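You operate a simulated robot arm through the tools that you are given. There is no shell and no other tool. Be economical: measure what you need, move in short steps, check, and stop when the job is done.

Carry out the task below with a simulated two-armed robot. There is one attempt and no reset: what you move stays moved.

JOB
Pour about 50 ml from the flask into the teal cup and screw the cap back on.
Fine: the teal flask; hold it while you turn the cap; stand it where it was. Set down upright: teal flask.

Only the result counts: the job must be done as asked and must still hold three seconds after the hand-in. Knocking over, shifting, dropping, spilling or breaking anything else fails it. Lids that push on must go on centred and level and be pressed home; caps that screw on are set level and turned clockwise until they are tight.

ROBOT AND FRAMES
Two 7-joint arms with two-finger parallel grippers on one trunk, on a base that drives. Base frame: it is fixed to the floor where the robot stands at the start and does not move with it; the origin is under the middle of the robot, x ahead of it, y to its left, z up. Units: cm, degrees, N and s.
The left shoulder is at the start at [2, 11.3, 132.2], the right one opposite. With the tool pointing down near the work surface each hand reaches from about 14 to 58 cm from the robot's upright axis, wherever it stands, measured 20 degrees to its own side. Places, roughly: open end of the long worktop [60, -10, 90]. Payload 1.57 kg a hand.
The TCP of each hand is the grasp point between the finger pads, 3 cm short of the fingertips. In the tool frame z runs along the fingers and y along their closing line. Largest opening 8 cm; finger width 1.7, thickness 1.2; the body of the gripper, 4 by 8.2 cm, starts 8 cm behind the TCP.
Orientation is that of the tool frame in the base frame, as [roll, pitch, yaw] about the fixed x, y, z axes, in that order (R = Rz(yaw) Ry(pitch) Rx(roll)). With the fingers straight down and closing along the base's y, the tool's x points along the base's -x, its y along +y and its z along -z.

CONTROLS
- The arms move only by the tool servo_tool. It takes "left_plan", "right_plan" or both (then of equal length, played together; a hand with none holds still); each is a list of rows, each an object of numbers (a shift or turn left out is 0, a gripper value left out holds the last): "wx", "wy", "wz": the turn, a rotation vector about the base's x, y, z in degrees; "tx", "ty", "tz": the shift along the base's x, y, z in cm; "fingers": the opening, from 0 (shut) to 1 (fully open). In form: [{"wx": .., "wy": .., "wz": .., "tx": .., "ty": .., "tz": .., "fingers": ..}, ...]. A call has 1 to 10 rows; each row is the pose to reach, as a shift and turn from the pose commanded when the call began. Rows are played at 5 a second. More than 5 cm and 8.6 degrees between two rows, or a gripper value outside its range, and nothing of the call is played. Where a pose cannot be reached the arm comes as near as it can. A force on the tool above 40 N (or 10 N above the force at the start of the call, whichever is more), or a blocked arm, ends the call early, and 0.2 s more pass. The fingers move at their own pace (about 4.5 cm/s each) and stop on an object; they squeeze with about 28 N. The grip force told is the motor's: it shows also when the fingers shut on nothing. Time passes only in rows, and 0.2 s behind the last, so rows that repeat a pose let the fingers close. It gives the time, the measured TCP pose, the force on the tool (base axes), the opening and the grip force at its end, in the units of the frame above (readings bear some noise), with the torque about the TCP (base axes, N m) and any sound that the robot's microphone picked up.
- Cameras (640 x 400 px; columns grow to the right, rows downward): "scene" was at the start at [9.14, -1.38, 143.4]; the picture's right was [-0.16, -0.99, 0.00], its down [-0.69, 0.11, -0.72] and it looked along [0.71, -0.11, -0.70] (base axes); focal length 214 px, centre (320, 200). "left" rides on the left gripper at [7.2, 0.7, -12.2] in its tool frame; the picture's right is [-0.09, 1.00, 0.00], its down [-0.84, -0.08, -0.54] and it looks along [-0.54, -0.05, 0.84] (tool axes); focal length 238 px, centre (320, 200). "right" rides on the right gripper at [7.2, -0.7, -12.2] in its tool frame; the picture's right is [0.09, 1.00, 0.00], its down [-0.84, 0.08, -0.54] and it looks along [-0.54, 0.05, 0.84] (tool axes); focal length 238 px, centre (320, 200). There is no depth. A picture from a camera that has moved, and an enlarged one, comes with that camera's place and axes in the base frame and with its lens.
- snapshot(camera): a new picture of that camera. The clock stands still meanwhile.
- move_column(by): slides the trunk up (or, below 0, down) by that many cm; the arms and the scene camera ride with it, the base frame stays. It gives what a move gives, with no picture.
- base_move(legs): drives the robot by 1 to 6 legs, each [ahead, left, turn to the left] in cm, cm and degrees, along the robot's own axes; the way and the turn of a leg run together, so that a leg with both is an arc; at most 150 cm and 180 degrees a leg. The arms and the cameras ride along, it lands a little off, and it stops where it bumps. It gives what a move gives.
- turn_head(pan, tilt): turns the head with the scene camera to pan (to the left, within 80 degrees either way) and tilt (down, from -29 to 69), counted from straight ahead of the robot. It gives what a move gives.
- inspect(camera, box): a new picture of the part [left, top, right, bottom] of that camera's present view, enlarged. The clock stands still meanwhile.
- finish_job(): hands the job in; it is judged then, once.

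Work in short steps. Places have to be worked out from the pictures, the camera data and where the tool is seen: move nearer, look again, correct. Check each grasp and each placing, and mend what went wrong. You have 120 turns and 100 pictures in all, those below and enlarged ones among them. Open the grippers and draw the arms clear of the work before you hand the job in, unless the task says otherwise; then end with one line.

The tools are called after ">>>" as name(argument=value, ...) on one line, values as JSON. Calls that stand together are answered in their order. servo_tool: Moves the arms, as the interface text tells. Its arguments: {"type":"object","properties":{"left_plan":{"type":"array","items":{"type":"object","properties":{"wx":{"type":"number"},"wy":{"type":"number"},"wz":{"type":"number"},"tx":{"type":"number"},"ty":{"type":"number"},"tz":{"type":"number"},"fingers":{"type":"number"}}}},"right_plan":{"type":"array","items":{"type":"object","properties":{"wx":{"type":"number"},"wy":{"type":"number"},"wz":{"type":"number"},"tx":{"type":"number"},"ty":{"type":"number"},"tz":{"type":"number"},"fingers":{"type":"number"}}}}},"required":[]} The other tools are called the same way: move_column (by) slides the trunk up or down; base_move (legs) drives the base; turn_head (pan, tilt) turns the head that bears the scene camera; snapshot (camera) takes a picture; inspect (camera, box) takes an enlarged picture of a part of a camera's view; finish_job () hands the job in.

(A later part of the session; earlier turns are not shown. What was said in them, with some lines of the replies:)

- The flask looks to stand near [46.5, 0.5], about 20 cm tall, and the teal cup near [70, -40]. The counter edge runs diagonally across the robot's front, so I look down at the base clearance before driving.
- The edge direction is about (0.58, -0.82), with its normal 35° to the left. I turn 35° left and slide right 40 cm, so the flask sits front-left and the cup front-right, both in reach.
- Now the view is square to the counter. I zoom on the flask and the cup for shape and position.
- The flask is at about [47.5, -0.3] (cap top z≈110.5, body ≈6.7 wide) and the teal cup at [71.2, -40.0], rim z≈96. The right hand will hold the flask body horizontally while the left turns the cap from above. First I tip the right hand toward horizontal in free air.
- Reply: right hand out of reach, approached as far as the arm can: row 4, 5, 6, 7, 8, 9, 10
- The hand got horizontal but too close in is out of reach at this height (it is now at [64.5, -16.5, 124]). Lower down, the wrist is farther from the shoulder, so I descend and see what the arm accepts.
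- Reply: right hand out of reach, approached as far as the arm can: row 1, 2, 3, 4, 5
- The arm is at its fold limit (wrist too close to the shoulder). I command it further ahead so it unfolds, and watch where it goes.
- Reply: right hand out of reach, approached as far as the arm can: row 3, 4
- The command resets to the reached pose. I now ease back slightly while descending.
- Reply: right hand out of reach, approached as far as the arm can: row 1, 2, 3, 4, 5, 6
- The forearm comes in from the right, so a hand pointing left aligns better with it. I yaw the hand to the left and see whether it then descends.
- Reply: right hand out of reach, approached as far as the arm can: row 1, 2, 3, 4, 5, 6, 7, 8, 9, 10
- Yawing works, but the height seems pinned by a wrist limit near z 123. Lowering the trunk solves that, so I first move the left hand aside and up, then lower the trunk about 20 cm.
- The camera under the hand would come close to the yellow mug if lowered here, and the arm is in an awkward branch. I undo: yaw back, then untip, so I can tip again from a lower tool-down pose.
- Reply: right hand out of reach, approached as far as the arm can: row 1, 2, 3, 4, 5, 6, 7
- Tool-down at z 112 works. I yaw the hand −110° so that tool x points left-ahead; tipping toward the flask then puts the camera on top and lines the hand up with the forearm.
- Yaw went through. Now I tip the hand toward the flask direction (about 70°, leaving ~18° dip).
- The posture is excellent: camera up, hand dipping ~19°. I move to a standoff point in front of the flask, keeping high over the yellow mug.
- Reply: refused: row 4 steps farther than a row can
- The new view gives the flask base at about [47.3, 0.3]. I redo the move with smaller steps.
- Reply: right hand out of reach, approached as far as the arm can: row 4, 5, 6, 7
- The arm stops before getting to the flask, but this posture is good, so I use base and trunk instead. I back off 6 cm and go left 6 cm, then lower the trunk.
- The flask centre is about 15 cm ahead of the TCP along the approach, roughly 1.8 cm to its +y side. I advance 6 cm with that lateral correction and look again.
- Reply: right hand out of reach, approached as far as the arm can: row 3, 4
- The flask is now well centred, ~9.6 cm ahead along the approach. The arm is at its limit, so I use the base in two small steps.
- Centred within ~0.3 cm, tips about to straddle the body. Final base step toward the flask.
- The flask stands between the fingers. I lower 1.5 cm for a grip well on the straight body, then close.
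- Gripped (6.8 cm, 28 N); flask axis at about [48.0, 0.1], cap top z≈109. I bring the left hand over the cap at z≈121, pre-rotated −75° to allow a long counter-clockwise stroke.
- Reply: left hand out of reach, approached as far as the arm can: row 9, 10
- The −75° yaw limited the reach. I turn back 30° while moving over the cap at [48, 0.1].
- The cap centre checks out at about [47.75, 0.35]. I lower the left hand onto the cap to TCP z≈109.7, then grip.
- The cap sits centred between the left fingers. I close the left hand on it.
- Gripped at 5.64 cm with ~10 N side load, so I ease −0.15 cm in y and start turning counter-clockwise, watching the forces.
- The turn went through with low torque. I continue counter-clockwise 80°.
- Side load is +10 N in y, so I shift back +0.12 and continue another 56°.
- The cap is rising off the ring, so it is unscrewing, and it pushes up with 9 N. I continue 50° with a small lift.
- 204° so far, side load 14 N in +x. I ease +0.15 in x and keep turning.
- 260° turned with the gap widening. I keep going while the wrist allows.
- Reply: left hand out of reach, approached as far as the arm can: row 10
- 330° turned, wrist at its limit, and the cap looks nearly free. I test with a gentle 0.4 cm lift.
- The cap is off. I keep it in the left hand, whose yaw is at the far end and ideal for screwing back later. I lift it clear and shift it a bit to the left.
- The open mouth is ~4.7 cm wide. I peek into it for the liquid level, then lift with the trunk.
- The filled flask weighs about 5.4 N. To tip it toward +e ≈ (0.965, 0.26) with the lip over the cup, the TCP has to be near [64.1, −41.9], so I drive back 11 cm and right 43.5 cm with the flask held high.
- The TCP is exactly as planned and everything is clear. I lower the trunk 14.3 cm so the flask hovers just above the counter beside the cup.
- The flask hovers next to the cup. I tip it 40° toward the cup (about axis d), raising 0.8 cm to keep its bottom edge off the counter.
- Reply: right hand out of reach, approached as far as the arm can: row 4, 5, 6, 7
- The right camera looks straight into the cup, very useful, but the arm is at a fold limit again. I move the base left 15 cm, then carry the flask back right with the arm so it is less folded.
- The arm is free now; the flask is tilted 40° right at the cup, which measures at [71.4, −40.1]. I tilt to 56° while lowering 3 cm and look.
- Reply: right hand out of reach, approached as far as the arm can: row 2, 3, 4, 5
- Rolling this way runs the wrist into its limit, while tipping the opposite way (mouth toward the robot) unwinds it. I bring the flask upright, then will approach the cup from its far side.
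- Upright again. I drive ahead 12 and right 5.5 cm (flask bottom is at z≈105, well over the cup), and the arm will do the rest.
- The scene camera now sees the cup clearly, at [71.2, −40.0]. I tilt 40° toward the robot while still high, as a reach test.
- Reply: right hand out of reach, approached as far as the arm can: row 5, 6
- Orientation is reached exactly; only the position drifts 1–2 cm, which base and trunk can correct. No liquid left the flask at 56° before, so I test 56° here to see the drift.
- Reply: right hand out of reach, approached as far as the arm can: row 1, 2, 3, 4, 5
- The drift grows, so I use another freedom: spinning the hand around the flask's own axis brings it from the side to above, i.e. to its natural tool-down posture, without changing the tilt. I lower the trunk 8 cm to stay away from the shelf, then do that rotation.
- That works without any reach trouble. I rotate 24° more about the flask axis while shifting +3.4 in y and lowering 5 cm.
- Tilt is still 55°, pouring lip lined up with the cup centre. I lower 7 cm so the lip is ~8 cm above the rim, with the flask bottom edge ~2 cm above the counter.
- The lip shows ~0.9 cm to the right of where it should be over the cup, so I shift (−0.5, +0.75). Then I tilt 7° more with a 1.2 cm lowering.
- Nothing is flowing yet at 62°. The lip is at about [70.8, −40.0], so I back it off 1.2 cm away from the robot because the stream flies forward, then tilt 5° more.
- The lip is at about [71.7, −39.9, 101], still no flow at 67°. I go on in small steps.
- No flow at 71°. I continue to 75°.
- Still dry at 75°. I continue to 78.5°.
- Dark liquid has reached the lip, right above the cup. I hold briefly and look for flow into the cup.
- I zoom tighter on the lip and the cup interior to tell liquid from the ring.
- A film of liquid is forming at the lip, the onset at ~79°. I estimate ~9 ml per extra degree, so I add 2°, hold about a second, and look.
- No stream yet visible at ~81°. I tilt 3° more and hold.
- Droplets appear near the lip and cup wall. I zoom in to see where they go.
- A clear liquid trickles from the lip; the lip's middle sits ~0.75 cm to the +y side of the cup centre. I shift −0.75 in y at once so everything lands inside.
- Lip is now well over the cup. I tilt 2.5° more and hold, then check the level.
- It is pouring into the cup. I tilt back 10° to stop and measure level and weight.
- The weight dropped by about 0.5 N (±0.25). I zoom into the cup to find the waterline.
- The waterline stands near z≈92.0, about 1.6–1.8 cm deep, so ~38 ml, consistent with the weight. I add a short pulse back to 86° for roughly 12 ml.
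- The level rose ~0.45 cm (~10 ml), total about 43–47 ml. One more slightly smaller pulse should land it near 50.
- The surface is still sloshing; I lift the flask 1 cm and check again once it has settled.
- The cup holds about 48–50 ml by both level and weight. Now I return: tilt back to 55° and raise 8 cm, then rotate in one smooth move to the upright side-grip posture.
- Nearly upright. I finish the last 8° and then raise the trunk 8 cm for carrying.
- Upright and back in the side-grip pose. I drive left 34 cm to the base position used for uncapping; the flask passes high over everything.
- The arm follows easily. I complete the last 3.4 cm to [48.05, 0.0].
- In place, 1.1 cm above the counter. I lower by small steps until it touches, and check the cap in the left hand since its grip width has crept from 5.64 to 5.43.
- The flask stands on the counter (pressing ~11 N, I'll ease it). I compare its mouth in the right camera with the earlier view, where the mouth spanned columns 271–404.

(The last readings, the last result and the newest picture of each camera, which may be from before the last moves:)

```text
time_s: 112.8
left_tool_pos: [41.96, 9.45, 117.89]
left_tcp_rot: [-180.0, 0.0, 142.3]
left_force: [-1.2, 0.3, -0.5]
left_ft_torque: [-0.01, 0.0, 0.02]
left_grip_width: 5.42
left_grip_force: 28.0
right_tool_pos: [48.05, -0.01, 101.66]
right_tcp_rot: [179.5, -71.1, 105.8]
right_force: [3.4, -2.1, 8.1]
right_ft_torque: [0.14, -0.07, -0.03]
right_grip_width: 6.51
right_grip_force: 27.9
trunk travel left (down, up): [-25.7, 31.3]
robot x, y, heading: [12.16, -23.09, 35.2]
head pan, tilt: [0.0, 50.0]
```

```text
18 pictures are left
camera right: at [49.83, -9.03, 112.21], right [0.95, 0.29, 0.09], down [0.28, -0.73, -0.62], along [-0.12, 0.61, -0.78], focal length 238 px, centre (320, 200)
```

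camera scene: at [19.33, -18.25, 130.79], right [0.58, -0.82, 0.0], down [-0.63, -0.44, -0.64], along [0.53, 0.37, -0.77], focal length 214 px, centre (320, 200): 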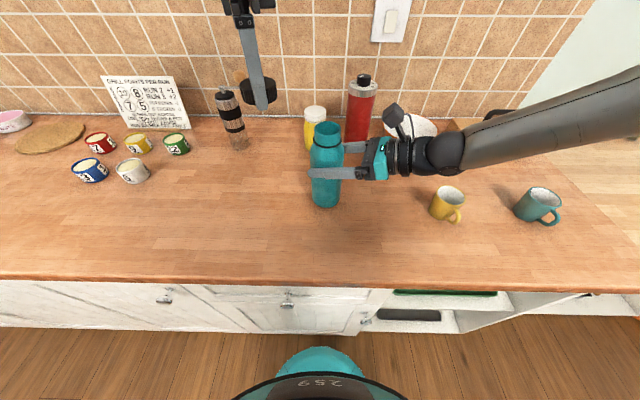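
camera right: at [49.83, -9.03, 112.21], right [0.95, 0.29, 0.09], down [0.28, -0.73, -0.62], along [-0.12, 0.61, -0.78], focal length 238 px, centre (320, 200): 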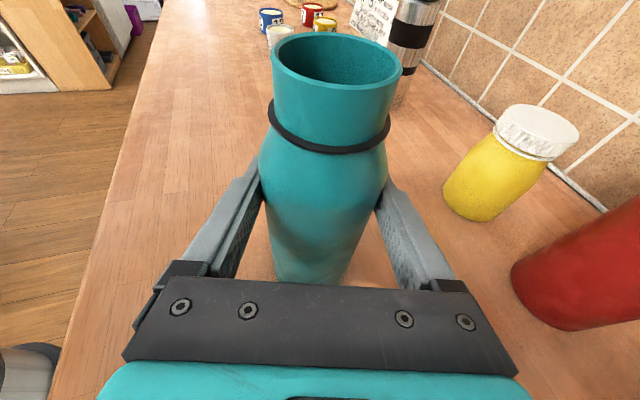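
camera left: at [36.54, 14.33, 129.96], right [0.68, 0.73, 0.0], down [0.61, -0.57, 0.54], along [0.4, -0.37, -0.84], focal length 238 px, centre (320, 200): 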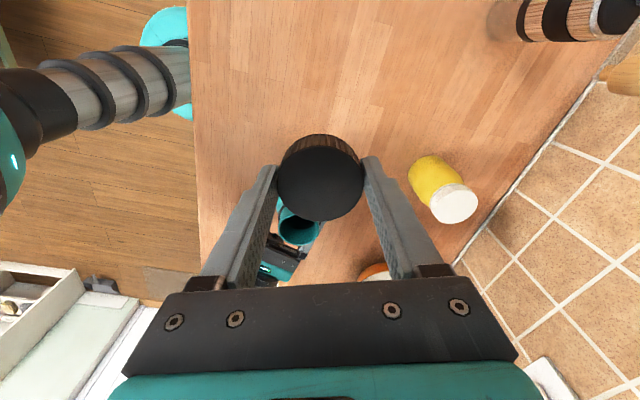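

Mouth matches the earlier view (only the 0.2 cm height difference). I ease the right hand up a touch and bring the cap back over the flask axis at [48.15, 0.15].

>>> servo_tool(right_plan=[{"tz": 0.06}, {"tz": 0.12}, {"tz": 0.12}, {"tz": 0.12}, {"tz": 0.12}], left_plan=[{"tx": 1.6, "ty": -2.4}, {"tx": 3.2, "ty": -4.8}, {"tx": 4.8, "ty": -7.2}, {"tx": 6.2, "ty": -9.3}, {"tx": 6.2, "ty": -9.3}])

>>> snapshot(camera="right")

```text
time_s: 114.0
left_tool_pos: [48.14, 0.0, 117.69]
left_tcp_rot: [-180.0, 0.1, 142.3]
left_force: [0.0, 0.1, 0.4]
left_ft_torque: [-0.01, 0.02, 0.03]
left_grip_width: 5.45
left_grip_force: 28.3
right_tool_pos: [47.98, 0.05, 101.56]
right_tcp_rot: [179.9, -71.0, 105.4]
right_force: [2.3, 0.8, 7.1]
right_ft_torque: [0.48, -0.15, -0.07]
right_grip_width: 6.53
right_grip_force: 28.1
trunk travel left (down, up): [-25.7, 31.3]
robot x, y, heading: [12.43, -23.12, 35.1]
head pan, tilt: [0.0, 50.0]
```

```text
17 pictures are left
camera right: at [49.82, -9.01, 112.25], right [0.95, 0.29, 0.09], down [0.28, -0.74, -0.61], along [-0.12, 0.61, -0.78], focal length 238 px, centre (320, 200)
```

right: 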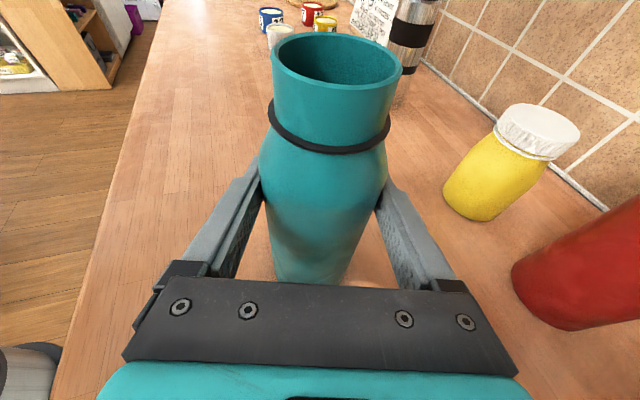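

I lower the cap to just above the mouth with a small xy correction and check alignment.

>>> servo_tool(left_plan=[{"tx": 0.06, "ty": 0.15, "tz": -2}, {"tx": 0.06, "ty": 0.15, "tz": -4}, {"tx": 0.06, "ty": 0.15, "tz": -5.3}, {"tx": 0.06, "ty": 0.15, "tz": -5.3}])

>>> inspect(camera="right", box=[220, 0, 460, 200])

>>> inspect(camera="scene", box=[285, 90, 365, 170])

```text
time_s: 115.0
left_tool_pos: [48.25, 0.35, 112.36]
left_tcp_rot: [180.0, 0.1, 142.1]
left_force: [0.1, 0.3, -0.4]
left_ft_torque: [0.01, 0.02, 0.0]
left_grip_width: 5.39
left_grip_force: 28.1
right_tool_pos: [48.03, -0.04, 101.55]
right_tcp_rot: [180.0, -70.9, 105.5]
right_force: [3.0, -0.3, 7.5]
right_ft_torque: [0.33, -0.12, -0.04]
right_grip_width: 6.51
right_grip_force: 27.9
trunk travel left (down, up): [-25.7, 31.3]
robot x, y, heading: [12.55, -23.27, 35.1]
head pan, tilt: [0.0, 50.0]
```

```text
2.00 times, centred on (340, 100) of right
camera zoom: at [49.82, -9.02, 112.24], right [0.95, 0.29, 0.09], down [0.28, -0.74, -0.61], along [-0.12, 0.61, -0.78], focal length 477 px, centre (280, 400)
```

zoom: 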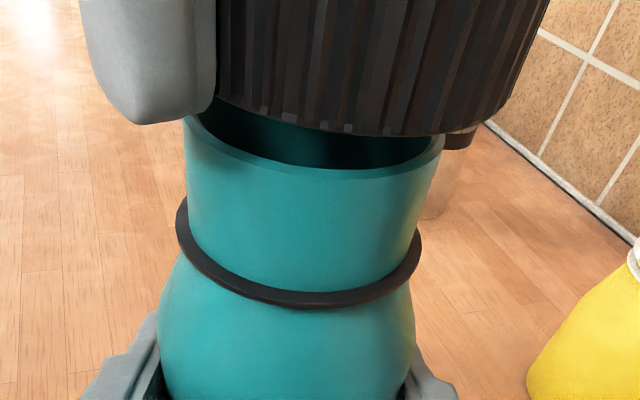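

```text
5.00 times, centred on (325, 130) of scene
camera zoom: at [19.3, -18.29, 130.79], right [0.58, -0.82, 0.0], down [-0.63, -0.44, -0.64], along [0.53, 0.37, -0.77], focal length 1072 px, centre (295, 550)
```

zoom: 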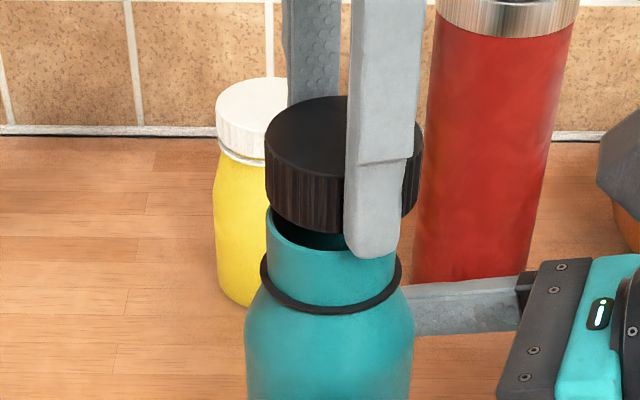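

Both views show the cap ~0.35 cm too far in +x (the TCP was at x≈47.9 when it was seated). I shift −0.35 in x and lower gently until contact.

>>> servo_tool(left_plan=[{"tx": -0.35}, {"tx": -0.35, "tz": -0.6}, {"tx": -0.35, "tz": -1.2}, {"tx": -0.35, "tz": -1.5}])

>>> inspect(camera="right", box=[220, 0, 460, 200])

```text
time_s: 116.0
left_tool_pos: [47.85, 0.35, 110.94]
left_tcp_rot: [179.9, 0.1, 142.2]
left_force: [0.3, -0.5, 0.3]
left_ft_torque: [0.0, -0.01, 0.01]
left_grip_width: 5.37
left_grip_force: 27.9
right_tool_pos: [47.97, 0.11, 101.64]
right_tcp_rot: [179.8, -71.0, 105.6]
right_force: [2.5, 0.0, 6.6]
right_ft_torque: [0.33, -0.09, -0.04]
right_grip_width: 6.54
right_grip_force: 27.9
trunk travel left (down, up): [-25.7, 31.3]
robot x, y, heading: [12.15, -23.47, 35.1]
head pan, tilt: [0.0, 50.0]
```

```text
2.00 times, centred on (340, 100) of right
camera zoom: at [49.81, -9.02, 112.24], right [0.95, 0.29, 0.09], down [0.28, -0.74, -0.61], along [-0.12, 0.61, -0.78], focal length 477 px, centre (280, 400)
```

zoom: 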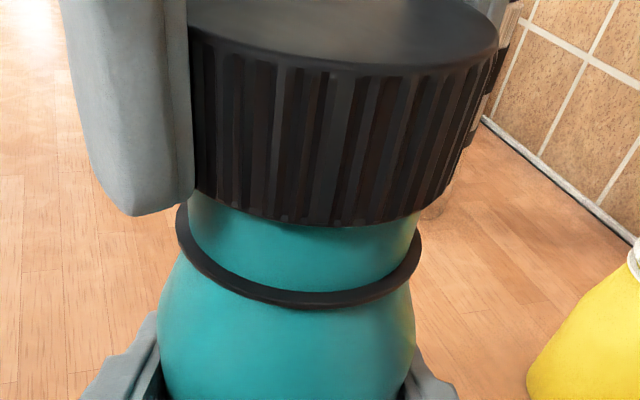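

The cap slid over the neck without any force. I lower further until it meets the thread.

>>> servo_tool(left_plan=[{"tz": -0.2}, {"tz": -0.4}, {"tz": -0.6}, {"tz": -0.75}])

```text
time_s: 117.0
left_tool_pos: [47.82, 0.3, 110.18]
left_tcp_rot: [-180.0, 0.1, 142.2]
left_force: [-1.0, -0.2, 0.2]
left_ft_torque: [0.0, -0.02, 0.01]
left_grip_width: 5.38
left_grip_force: 27.8
right_tool_pos: [48.04, 0.0, 101.62]
right_tcp_rot: [179.9, -70.9, 105.5]
right_force: [1.5, -0.3, 6.9]
right_ft_torque: [0.3, -0.01, -0.05]
right_grip_width: 6.51
right_grip_force: 28.3
trunk travel left (down, up): [-25.7, 31.3]
robot x, y, heading: [12.26, -22.91, 35.2]
head pan, tilt: [0.0, 50.0]
```

At the release height with no load, so I start clockwise: 80° with 0.2 cm of descent.

>>> servo_tool(left_plan=[{"wz": -8, "tz": -0.03}, {"wz": -16, "tz": -0.06}, {"wz": -24, "tz": -0.08}, {"wz": -32, "tz": -0.1}, {"wz": -40, "tz": -0.12}, {"wz": -48, "tz": -0.14}, {"wz": -56, "tz": -0.16}, {"wz": -64, "tz": -0.18}, {"wz": -72, "tz": -0.2}, {"wz": -80, "tz": -0.22}])

>>> inspect(camera="right", box=[220, 0, 460, 200])

```text
time_s: 119.2
left_tool_pos: [47.82, 0.26, 109.96]
left_tcp_rot: [180.0, -0.1, 62.1]
left_force: [9.0, 7.8, -3.0]
left_ft_torque: [0.18, -0.18, 0.07]
left_grip_width: 5.28
left_grip_force: 27.8
right_tool_pos: [47.88, 0.02, 101.54]
right_tcp_rot: [180.0, -70.9, 105.7]
right_force: [-6.0, -10.1, 9.8]
right_ft_torque: [0.05, -0.6, 0.07]
right_grip_width: 6.53
right_grip_force: 28.5
trunk travel left (down, up): [-25.7, 31.3]
robot x, y, heading: [12.29, -22.98, 35.4]
head pan, tilt: [0.0, 50.0]
```

```text
2.00 times, centred on (340, 100) of right
camera zoom: at [49.76, -9.05, 112.22], right [0.95, 0.3, 0.09], down [0.29, -0.74, -0.61], along [-0.12, 0.61, -0.79], focal length 477 px, centre (280, 400)
```

zoom: 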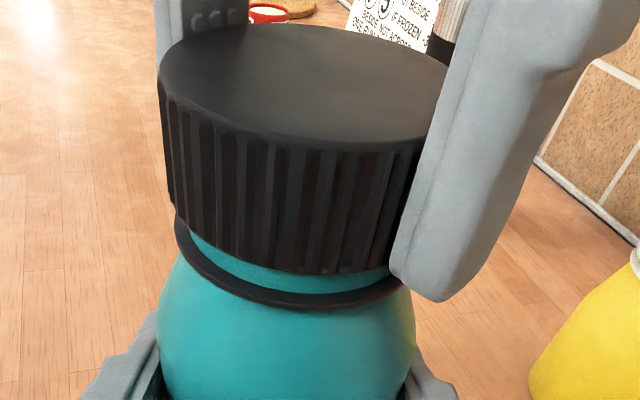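

The thread has engaged (it pulls the hand down slightly), with side load of +9/+8 N. I follow it by +0.12 in x and y and continue clockwise.

>>> servo_tool(left_plan=[{"tx": 0.12, "ty": 0.12, "tz": -0.03}, {"tx": 0.12, "ty": 0.12, "wz": -8, "tz": -0.05}, {"tx": 0.12, "ty": 0.12, "wz": -16, "tz": -0.06}, {"tx": 0.12, "ty": 0.12, "wz": -24, "tz": -0.08}, {"tx": 0.12, "ty": 0.12, "wz": -32, "tz": -0.09}, {"tx": 0.12, "ty": 0.12, "wz": -40, "tz": -0.11}, {"tx": 0.12, "ty": 0.12, "wz": -48, "tz": -0.12}, {"tx": 0.12, "ty": 0.12, "wz": -56, "tz": -0.14}, {"tx": 0.12, "ty": 0.12, "wz": -64, "tz": -0.15}, {"tx": 0.12, "ty": 0.12, "wz": -72, "tz": -0.16}])

```text
time_s: 121.3
left_tool_pos: [47.81, 0.32, 109.86]
left_tcp_rot: [179.9, 0.1, -10.1]
left_force: [4.6, -8.1, 2.1]
left_ft_torque: [-0.13, -0.08, 0.03]
left_grip_width: 5.27
left_grip_force: 27.9
right_tool_pos: [48.02, 0.08, 101.42]
right_tcp_rot: [179.9, -70.7, 105.5]
right_force: [-6.0, 7.8, -1.6]
right_ft_torque: [-0.5, 0.09, 0.04]
right_grip_width: 6.54
right_grip_force: 28.3
trunk travel left (down, up): [-25.7, 31.3]
robot x, y, heading: [12.28, -23.08, 35.4]
head pan, tilt: [0.0, 50.0]
```

Load is moderate, 152° done. I follow the −y load and continue clockwise.

>>> servo_tool(left_plan=[{"tx": 0.05, "ty": -0.1, "wz": -8, "tz": -0.02}, {"tx": 0.05, "ty": -0.1, "wz": -16, "tz": -0.03}, {"tx": 0.05, "ty": -0.1, "wz": -24, "tz": -0.05}, {"tx": 0.05, "ty": -0.1, "wz": -32, "tz": -0.06}, {"tx": 0.05, "ty": -0.1, "wz": -40, "tz": -0.08}, {"tx": 0.05, "ty": -0.1, "wz": -48, "tz": -0.09}, {"tx": 0.05, "ty": -0.1, "wz": -56, "tz": -0.11}, {"tx": 0.05, "ty": -0.1, "wz": -64, "tz": -0.12}, {"tx": 0.05, "ty": -0.1, "wz": -72, "tz": -0.13}, {"tx": 0.05, "ty": -0.1, "wz": -80, "tz": -0.15}])

>>> inspect(camera="right", box=[220, 0, 460, 200])

```text
time_s: 123.5
left_tool_pos: [47.95, 0.26, 109.75]
left_tcp_rot: [-180.0, 0.1, -90.1]
left_force: [-0.4, -4.3, 8.9]
left_ft_torque: [-0.11, -0.03, 0.01]
left_grip_width: 5.24
left_grip_force: 29.0
right_tool_pos: [48.05, -0.07, 101.57]
right_tcp_rot: [-180.0, -70.8, 105.4]
right_force: [-0.2, 6.8, -4.7]
right_ft_torque: [0.11, 0.45, -0.07]
right_grip_width: 6.52
right_grip_force: 27.8
trunk travel left (down, up): [-25.7, 31.3]
robot x, y, heading: [12.1, -23.44, 35.3]
head pan, tilt: [0.0, 50.0]
```

```text
2.00 times, centred on (340, 100) of right
camera zoom: at [49.82, -8.99, 112.22], right [0.95, 0.29, 0.09], down [0.28, -0.74, -0.61], along [-0.12, 0.61, -0.79], focal length 477 px, centre (280, 400)
```

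zoom: 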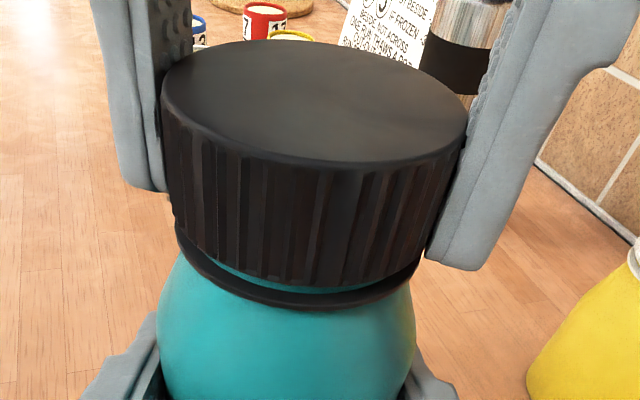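

The cap is level and nearly closed (gap ~0.15 cm). I continue clockwise with little extra descent.

>>> servo_tool(left_plan=[{"wz": -8}, {"wz": -16}, {"wz": -24}, {"wz": -32, "tz": -0.01}, {"wz": -40, "tz": -0.02}, {"wz": -48, "tz": -0.03}, {"wz": -56, "tz": -0.04}, {"wz": -64, "tz": -0.05}, {"wz": -72, "tz": -0.06}, {"wz": -80, "tz": -0.07}])

>>> inspect(camera="right", box=[220, 0, 460, 200])

```text
time_s: 125.8
left_tool_pos: [47.88, 0.27, 109.66]
left_tcp_rot: [-180.0, -0.1, -169.9]
left_force: [-2.0, 0.2, 7.5]
left_ft_torque: [-0.03, -0.05, 0.03]
left_grip_width: 5.25
left_grip_force: 28.2
right_tool_pos: [48.1, 0.06, 101.61]
right_tcp_rot: [179.9, -70.9, 105.6]
right_force: [2.4, 1.2, -3.9]
right_ft_torque: [0.24, 0.3, -0.08]
right_grip_width: 6.5
right_grip_force: 27.4
trunk travel left (down, up): [-25.7, 31.3]
robot x, y, heading: [12.08, -23.31, 35.2]
head pan, tilt: [0.0, 50.0]
```

```text
2.00 times, centred on (340, 100) of right
camera zoom: at [49.83, -9.0, 112.22], right [0.95, 0.29, 0.09], down [0.28, -0.74, -0.61], along [-0.12, 0.61, -0.79], focal length 477 px, centre (280, 400)
```

zoom: 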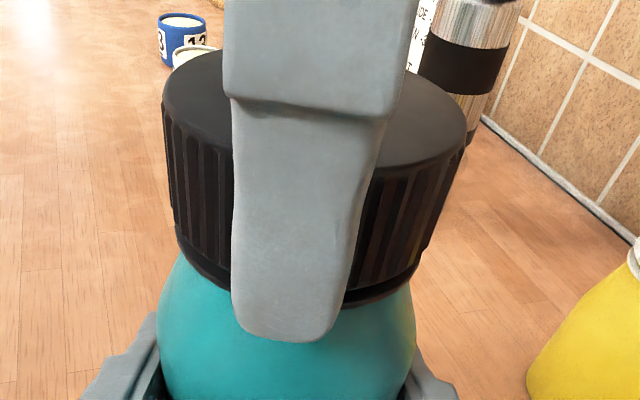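

The gap is nearly shut at 312°. I go on turning clockwise until the torque rises.

>>> servo_tool(left_plan=[{"wz": -6}, {"wz": -12}, {"wz": -18}, {"wz": -24}, {"wz": -30}, {"wz": -36}, {"wz": -42}])

>>> inspect(camera="right", box=[220, 0, 460, 200])

```text
time_s: 127.3
left_tool_pos: [47.93, 0.13, 109.59]
left_tcp_rot: [-179.9, 0.0, 154.1]
left_force: [-1.6, -5.4, 1.3]
left_ft_torque: [-0.21, -0.12, 1.03]
left_grip_width: 5.41
left_grip_force: 28.4
left hand out of reach, approached as far as the arm can: row 7
right_tool_pos: [48.07, -0.06, 101.63]
right_tcp_rot: [-179.8, -70.9, 105.3]
right_force: [-1.2, 6.1, -1.1]
right_ft_torque: [-0.11, 0.32, -1.0]
right_grip_width: 6.95
right_grip_force: 28.1
trunk travel left (down, up): [-25.7, 31.3]
robot x, y, heading: [12.4, -23.06, 35.2]
head pan, tilt: [0.0, 50.0]
```

```text
2.00 times, centred on (340, 100) of right
camera zoom: at [49.77, -8.97, 112.26], right [0.95, 0.29, 0.09], down [0.28, -0.74, -0.61], along [-0.12, 0.61, -0.78], focal length 477 px, centre (280, 400)
```

zoom: 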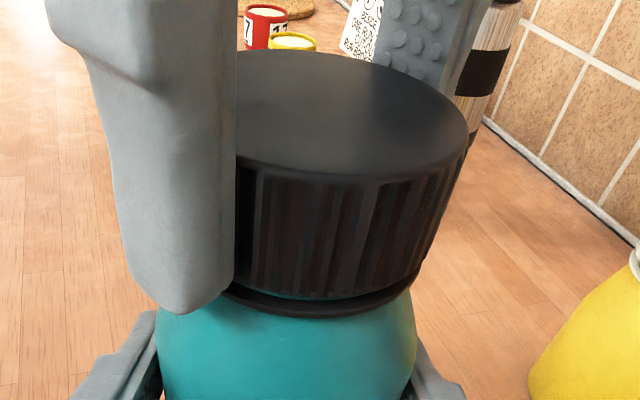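

Torque rose to 1.0 N·m, so the cap is tight. I look closely at the seam all round.

>>> inspect(camera="right", box=[290, 110, 440, 180])

>>> inspect(camera="scene", box=[285, 100, 365, 180])

```text
4.27 times, centred on (365, 145) of right
camera zoom: at [49.77, -8.97, 112.26], right [0.95, 0.29, 0.09], down [0.28, -0.74, -0.61], along [-0.12, 0.61, -0.78], focal length 1017 px, centre (128, 435)
```

zoom: 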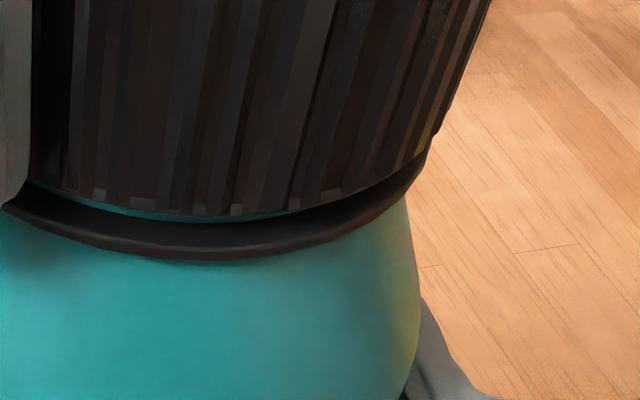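

```text
5.00 times, centred on (325, 140) of scene
camera zoom: at [19.29, -18.26, 130.79], right [0.58, -0.82, 0.0], down [-0.63, -0.44, -0.64], along [0.53, 0.37, -0.77], focal length 1072 px, centre (295, 500)
```

zoom: 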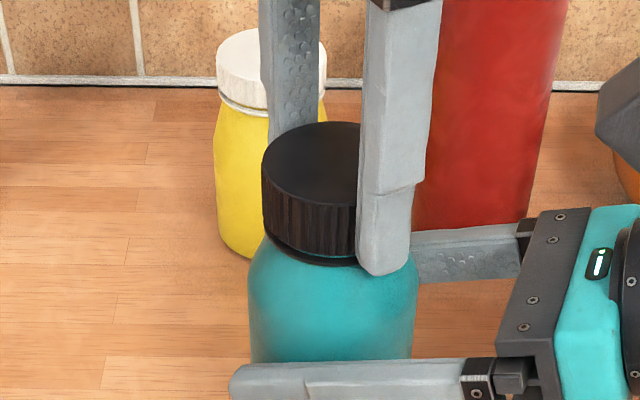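

It is level with only a hairline seam, but the wrist also reached its limit. To be sure, I release the cap, turn the hand back 64°, re-grip and tighten again.

>>> servo_tool(left_plan=[{"fingers": 0.8}, {"fingers": 0.95}, {"fingers": 0.95, "wz": 8}, {"fingers": 0.95, "wz": 16}, {"fingers": 0.95, "wz": 24}, {"fingers": 0.95, "wz": 32}, {"fingers": 0.95, "wz": 40}, {"fingers": 0.95, "wz": 48}, {"fingers": 0.95, "wz": 56}, {"fingers": 0.95, "wz": 64}])

>>> servo_tool(left_plan=[{"fingers": 0.6}, {"fingers": 0.4}, {"fingers": 0.3}, {"fingers": 0.3}])

>>> servo_tool(left_plan=[{"wz": -6}, {"wz": -12}, {"wz": -18}, {"wz": -24}])

```text
time_s: 129.6
left_tool_pos: [47.97, 0.38, 109.7]
left_tcp_rot: [179.9, 0.1, -141.6]
left_force: [0.1, -0.1, -0.4]
left_ft_torque: [-0.02, -0.03, 0.0]
left_grip_width: 7.61
left_grip_force: 0.0
right_tool_pos: [48.03, 0.02, 101.7]
right_tcp_rot: [179.9, -70.9, 105.5]
right_force: [-3.6, 0.9, 3.1]
right_ft_torque: [0.31, 0.44, 0.06]
right_grip_width: 6.95
right_grip_force: 27.7
trunk travel left (down, up): [-25.7, 31.3]
robot x, y, heading: [12.41, -23.45, 35.2]
head pan, tilt: [0.0, 50.0]
```

```text
time_s: 130.6
left_tool_pos: [47.96, 0.08, 109.73]
left_tcp_rot: [-179.8, 0.1, -141.8]
left_force: [5.4, -4.1, 0.1]
left_ft_torque: [-0.08, -0.15, 0.0]
left_grip_width: 5.56
left_grip_force: 27.8
right_tool_pos: [47.89, 0.01, 101.62]
right_tcp_rot: [179.8, -70.9, 105.7]
right_force: [-4.6, 4.3, 4.8]
right_ft_torque: [-0.16, -0.04, -0.04]
right_grip_width: 6.92
right_grip_force: 28.0
trunk travel left (down, up): [-25.7, 31.3]
robot x, y, heading: [12.14, -23.07, 35.1]
head pan, tilt: [0.0, 50.0]
```

```text
time_s: 131.6
left_tool_pos: [47.81, 0.36, 109.63]
left_tcp_rot: [179.9, 0.2, -165.8]
left_force: [5.6, -5.2, 0.3]
left_ft_torque: [-0.44, -0.25, 0.8]
left_grip_width: 5.38
left_grip_force: 27.9
right_tool_pos: [47.96, 0.06, 101.55]
right_tcp_rot: [-179.7, -70.9, 105.2]
right_force: [-6.6, 2.8, 3.6]
right_ft_torque: [0.07, 0.15, -0.68]
right_grip_width: 7.02
right_grip_force: 27.6
trunk travel left (down, up): [-25.7, 31.3]
robot x, y, heading: [12.57, -23.54, 35.2]
head pan, tilt: [0.0, 50.0]
```

The torque climbs to 0.8–1.0 N·m with the grips starting to slip, so the cap is tight. I open the left hand and raise it clear.

>>> servo_tool(left_plan=[{"fingers": 0.8}, {"fingers": 1.0}, {"fingers": 1.0}, {"fingers": 1.0, "tz": 2}, {"fingers": 1.0, "tz": 5}, {"fingers": 1.0, "tz": 8}, {"fingers": 1.0, "tz": 11}, {"fingers": 1.0, "tz": 11, "tx": -2, "ty": 3}, {"fingers": 1.0, "tz": 11, "tx": -4, "ty": 6}, {"fingers": 1.0, "tz": 11, "tx": -7, "ty": 9}])

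>>> inspect(camera="right", box=[220, 0, 460, 200])

```text
time_s: 133.8
left_tool_pos: [40.87, 9.23, 120.52]
left_tcp_rot: [-180.0, 0.0, -165.8]
left_force: [0.8, -1.0, 0.0]
left_ft_torque: [-0.01, -0.02, 0.02]
left_grip_width: 7.98
left_grip_force: 0.0
right_tool_pos: [48.1, 0.1, 101.58]
right_tcp_rot: [179.8, -70.7, 105.7]
right_force: [-0.1, 2.2, -0.6]
right_ft_torque: [0.42, 0.06, -0.04]
right_grip_width: 7.0
right_grip_force: 28.5
trunk travel left (down, up): [-25.7, 31.3]
robot x, y, heading: [12.2, -23.12, 35.3]
head pan, tilt: [0.0, 50.0]
```

```text
2.00 times, centred on (340, 100) of right
camera zoom: at [49.8, -8.96, 112.23], right [0.95, 0.29, 0.09], down [0.28, -0.74, -0.61], along [-0.11, 0.61, -0.79], focal length 477 px, centre (280, 400)
```

zoom: 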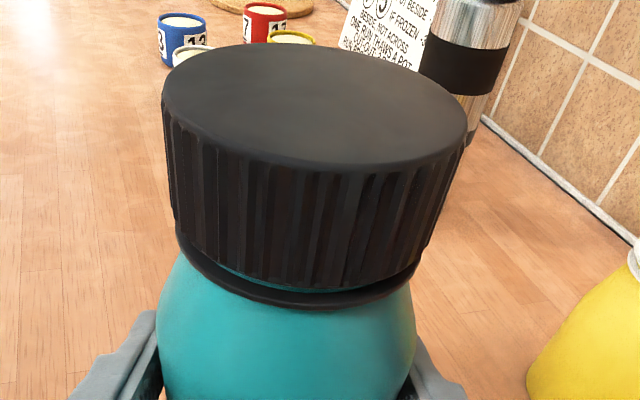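

The cap sits level and home. Now I open the right hand and retreat straight back along its approach.

>>> servo_tool(right_plan=[{"fingers": 0.9}, {"fingers": 1.0}, {"fingers": 1.0}, {"fingers": 1.0, "tx": 0.6, "ty": -2.3}, {"fingers": 1.0, "tx": 1.2, "ty": -4.6}, {"fingers": 1.0, "tx": 1.9, "ty": -7}, {"fingers": 1.0, "tx": 2.5, "ty": -9.3, "tz": 1}, {"fingers": 1.0, "tx": 3.1, "ty": -11.6, "tz": 3}, {"fingers": 1.0, "tx": 3.1, "ty": -11.6, "tz": 6}])

>>> snapshot(camera="scene")

>>> snapshot(camera="right")

```text
time_s: 135.8
left_tool_pos: [41.03, 9.27, 120.62]
left_tcp_rot: [179.9, 0.1, -165.8]
left_force: [1.0, -0.1, -0.1]
left_ft_torque: [-0.01, -0.02, 0.0]
left_grip_width: 8.0
left_grip_force: 0.0
right_tool_pos: [50.99, -11.53, 107.74]
right_tcp_rot: [179.9, -70.8, 105.5]
right_force: [0.0, 0.1, 0.3]
right_ft_torque: [-0.01, 0.02, -0.03]
right_grip_width: 8.0
right_grip_force: 0.1
trunk travel left (down, up): [-25.7, 31.3]
robot x, y, heading: [12.05, -23.01, 35.2]
head pan, tilt: [0.0, 50.0]
```

```text
6 pictures are left
camera scene: at [19.29, -18.25, 130.79], right [0.58, -0.82, 0.0], down [-0.63, -0.44, -0.64], along [0.53, 0.37, -0.77], focal length 214 px, centre (320, 200)
```

scene: 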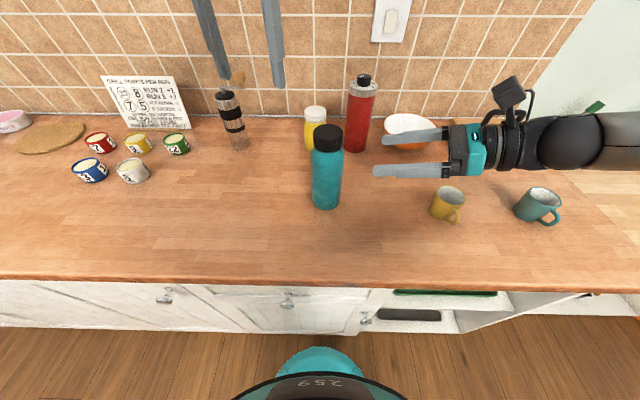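

```text
5 pictures are left
camera right: at [52.85, -20.6, 118.33], right [0.95, 0.29, 0.09], down [0.28, -0.74, -0.61], along [-0.12, 0.61, -0.79], focal length 238 px, centre (320, 200)
```

right: 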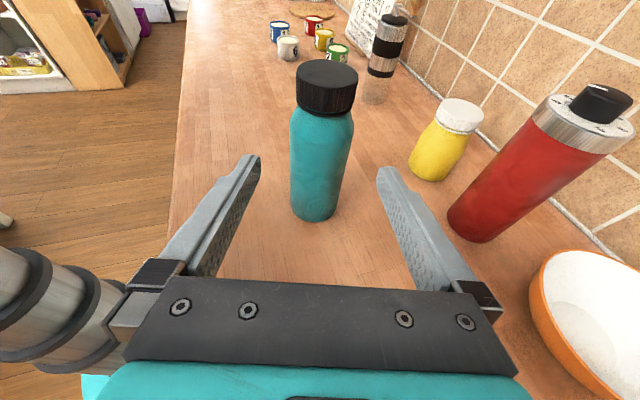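

The flask stands upright and capped where it was, and both hands are open and clear. I raise the trunk a little to draw the arms further off, then hand in.

>>> move_column(by=8)

>>> finish_job()

```text
time_s: 136.9
left_tool_pos: [40.91, 9.22, 128.46]
left_tcp_rot: [180.0, 0.0, -165.9]
left_force: [-0.5, 0.0, -0.1]
left_ft_torque: [-0.03, 0.02, 0.02]
left_grip_width: 8.0
left_grip_force: 0.0
right_tool_pos: [51.1, -11.52, 115.65]
right_tcp_rot: [-179.9, -70.9, 105.4]
right_force: [-0.7, 0.2, 0.1]
right_ft_torque: [0.02, -0.03, -0.05]
right_grip_width: 7.97
right_grip_force: 0.0
trunk travel left (down, up): [-33.7, 23.3]
robot x, y, heading: [12.21, -23.29, 35.4]
head pan, tilt: [0.0, 50.0]
```

```text
The job is handed in.
```

I poured roughly 45–50 ml (estimated from cup level and weight change) into the teal cup, with a drop or two on the outside of its rim, screwed the cap back on until the grips began to slip at about 0.8–1.0 N·m, and stood the flask upright where it was.
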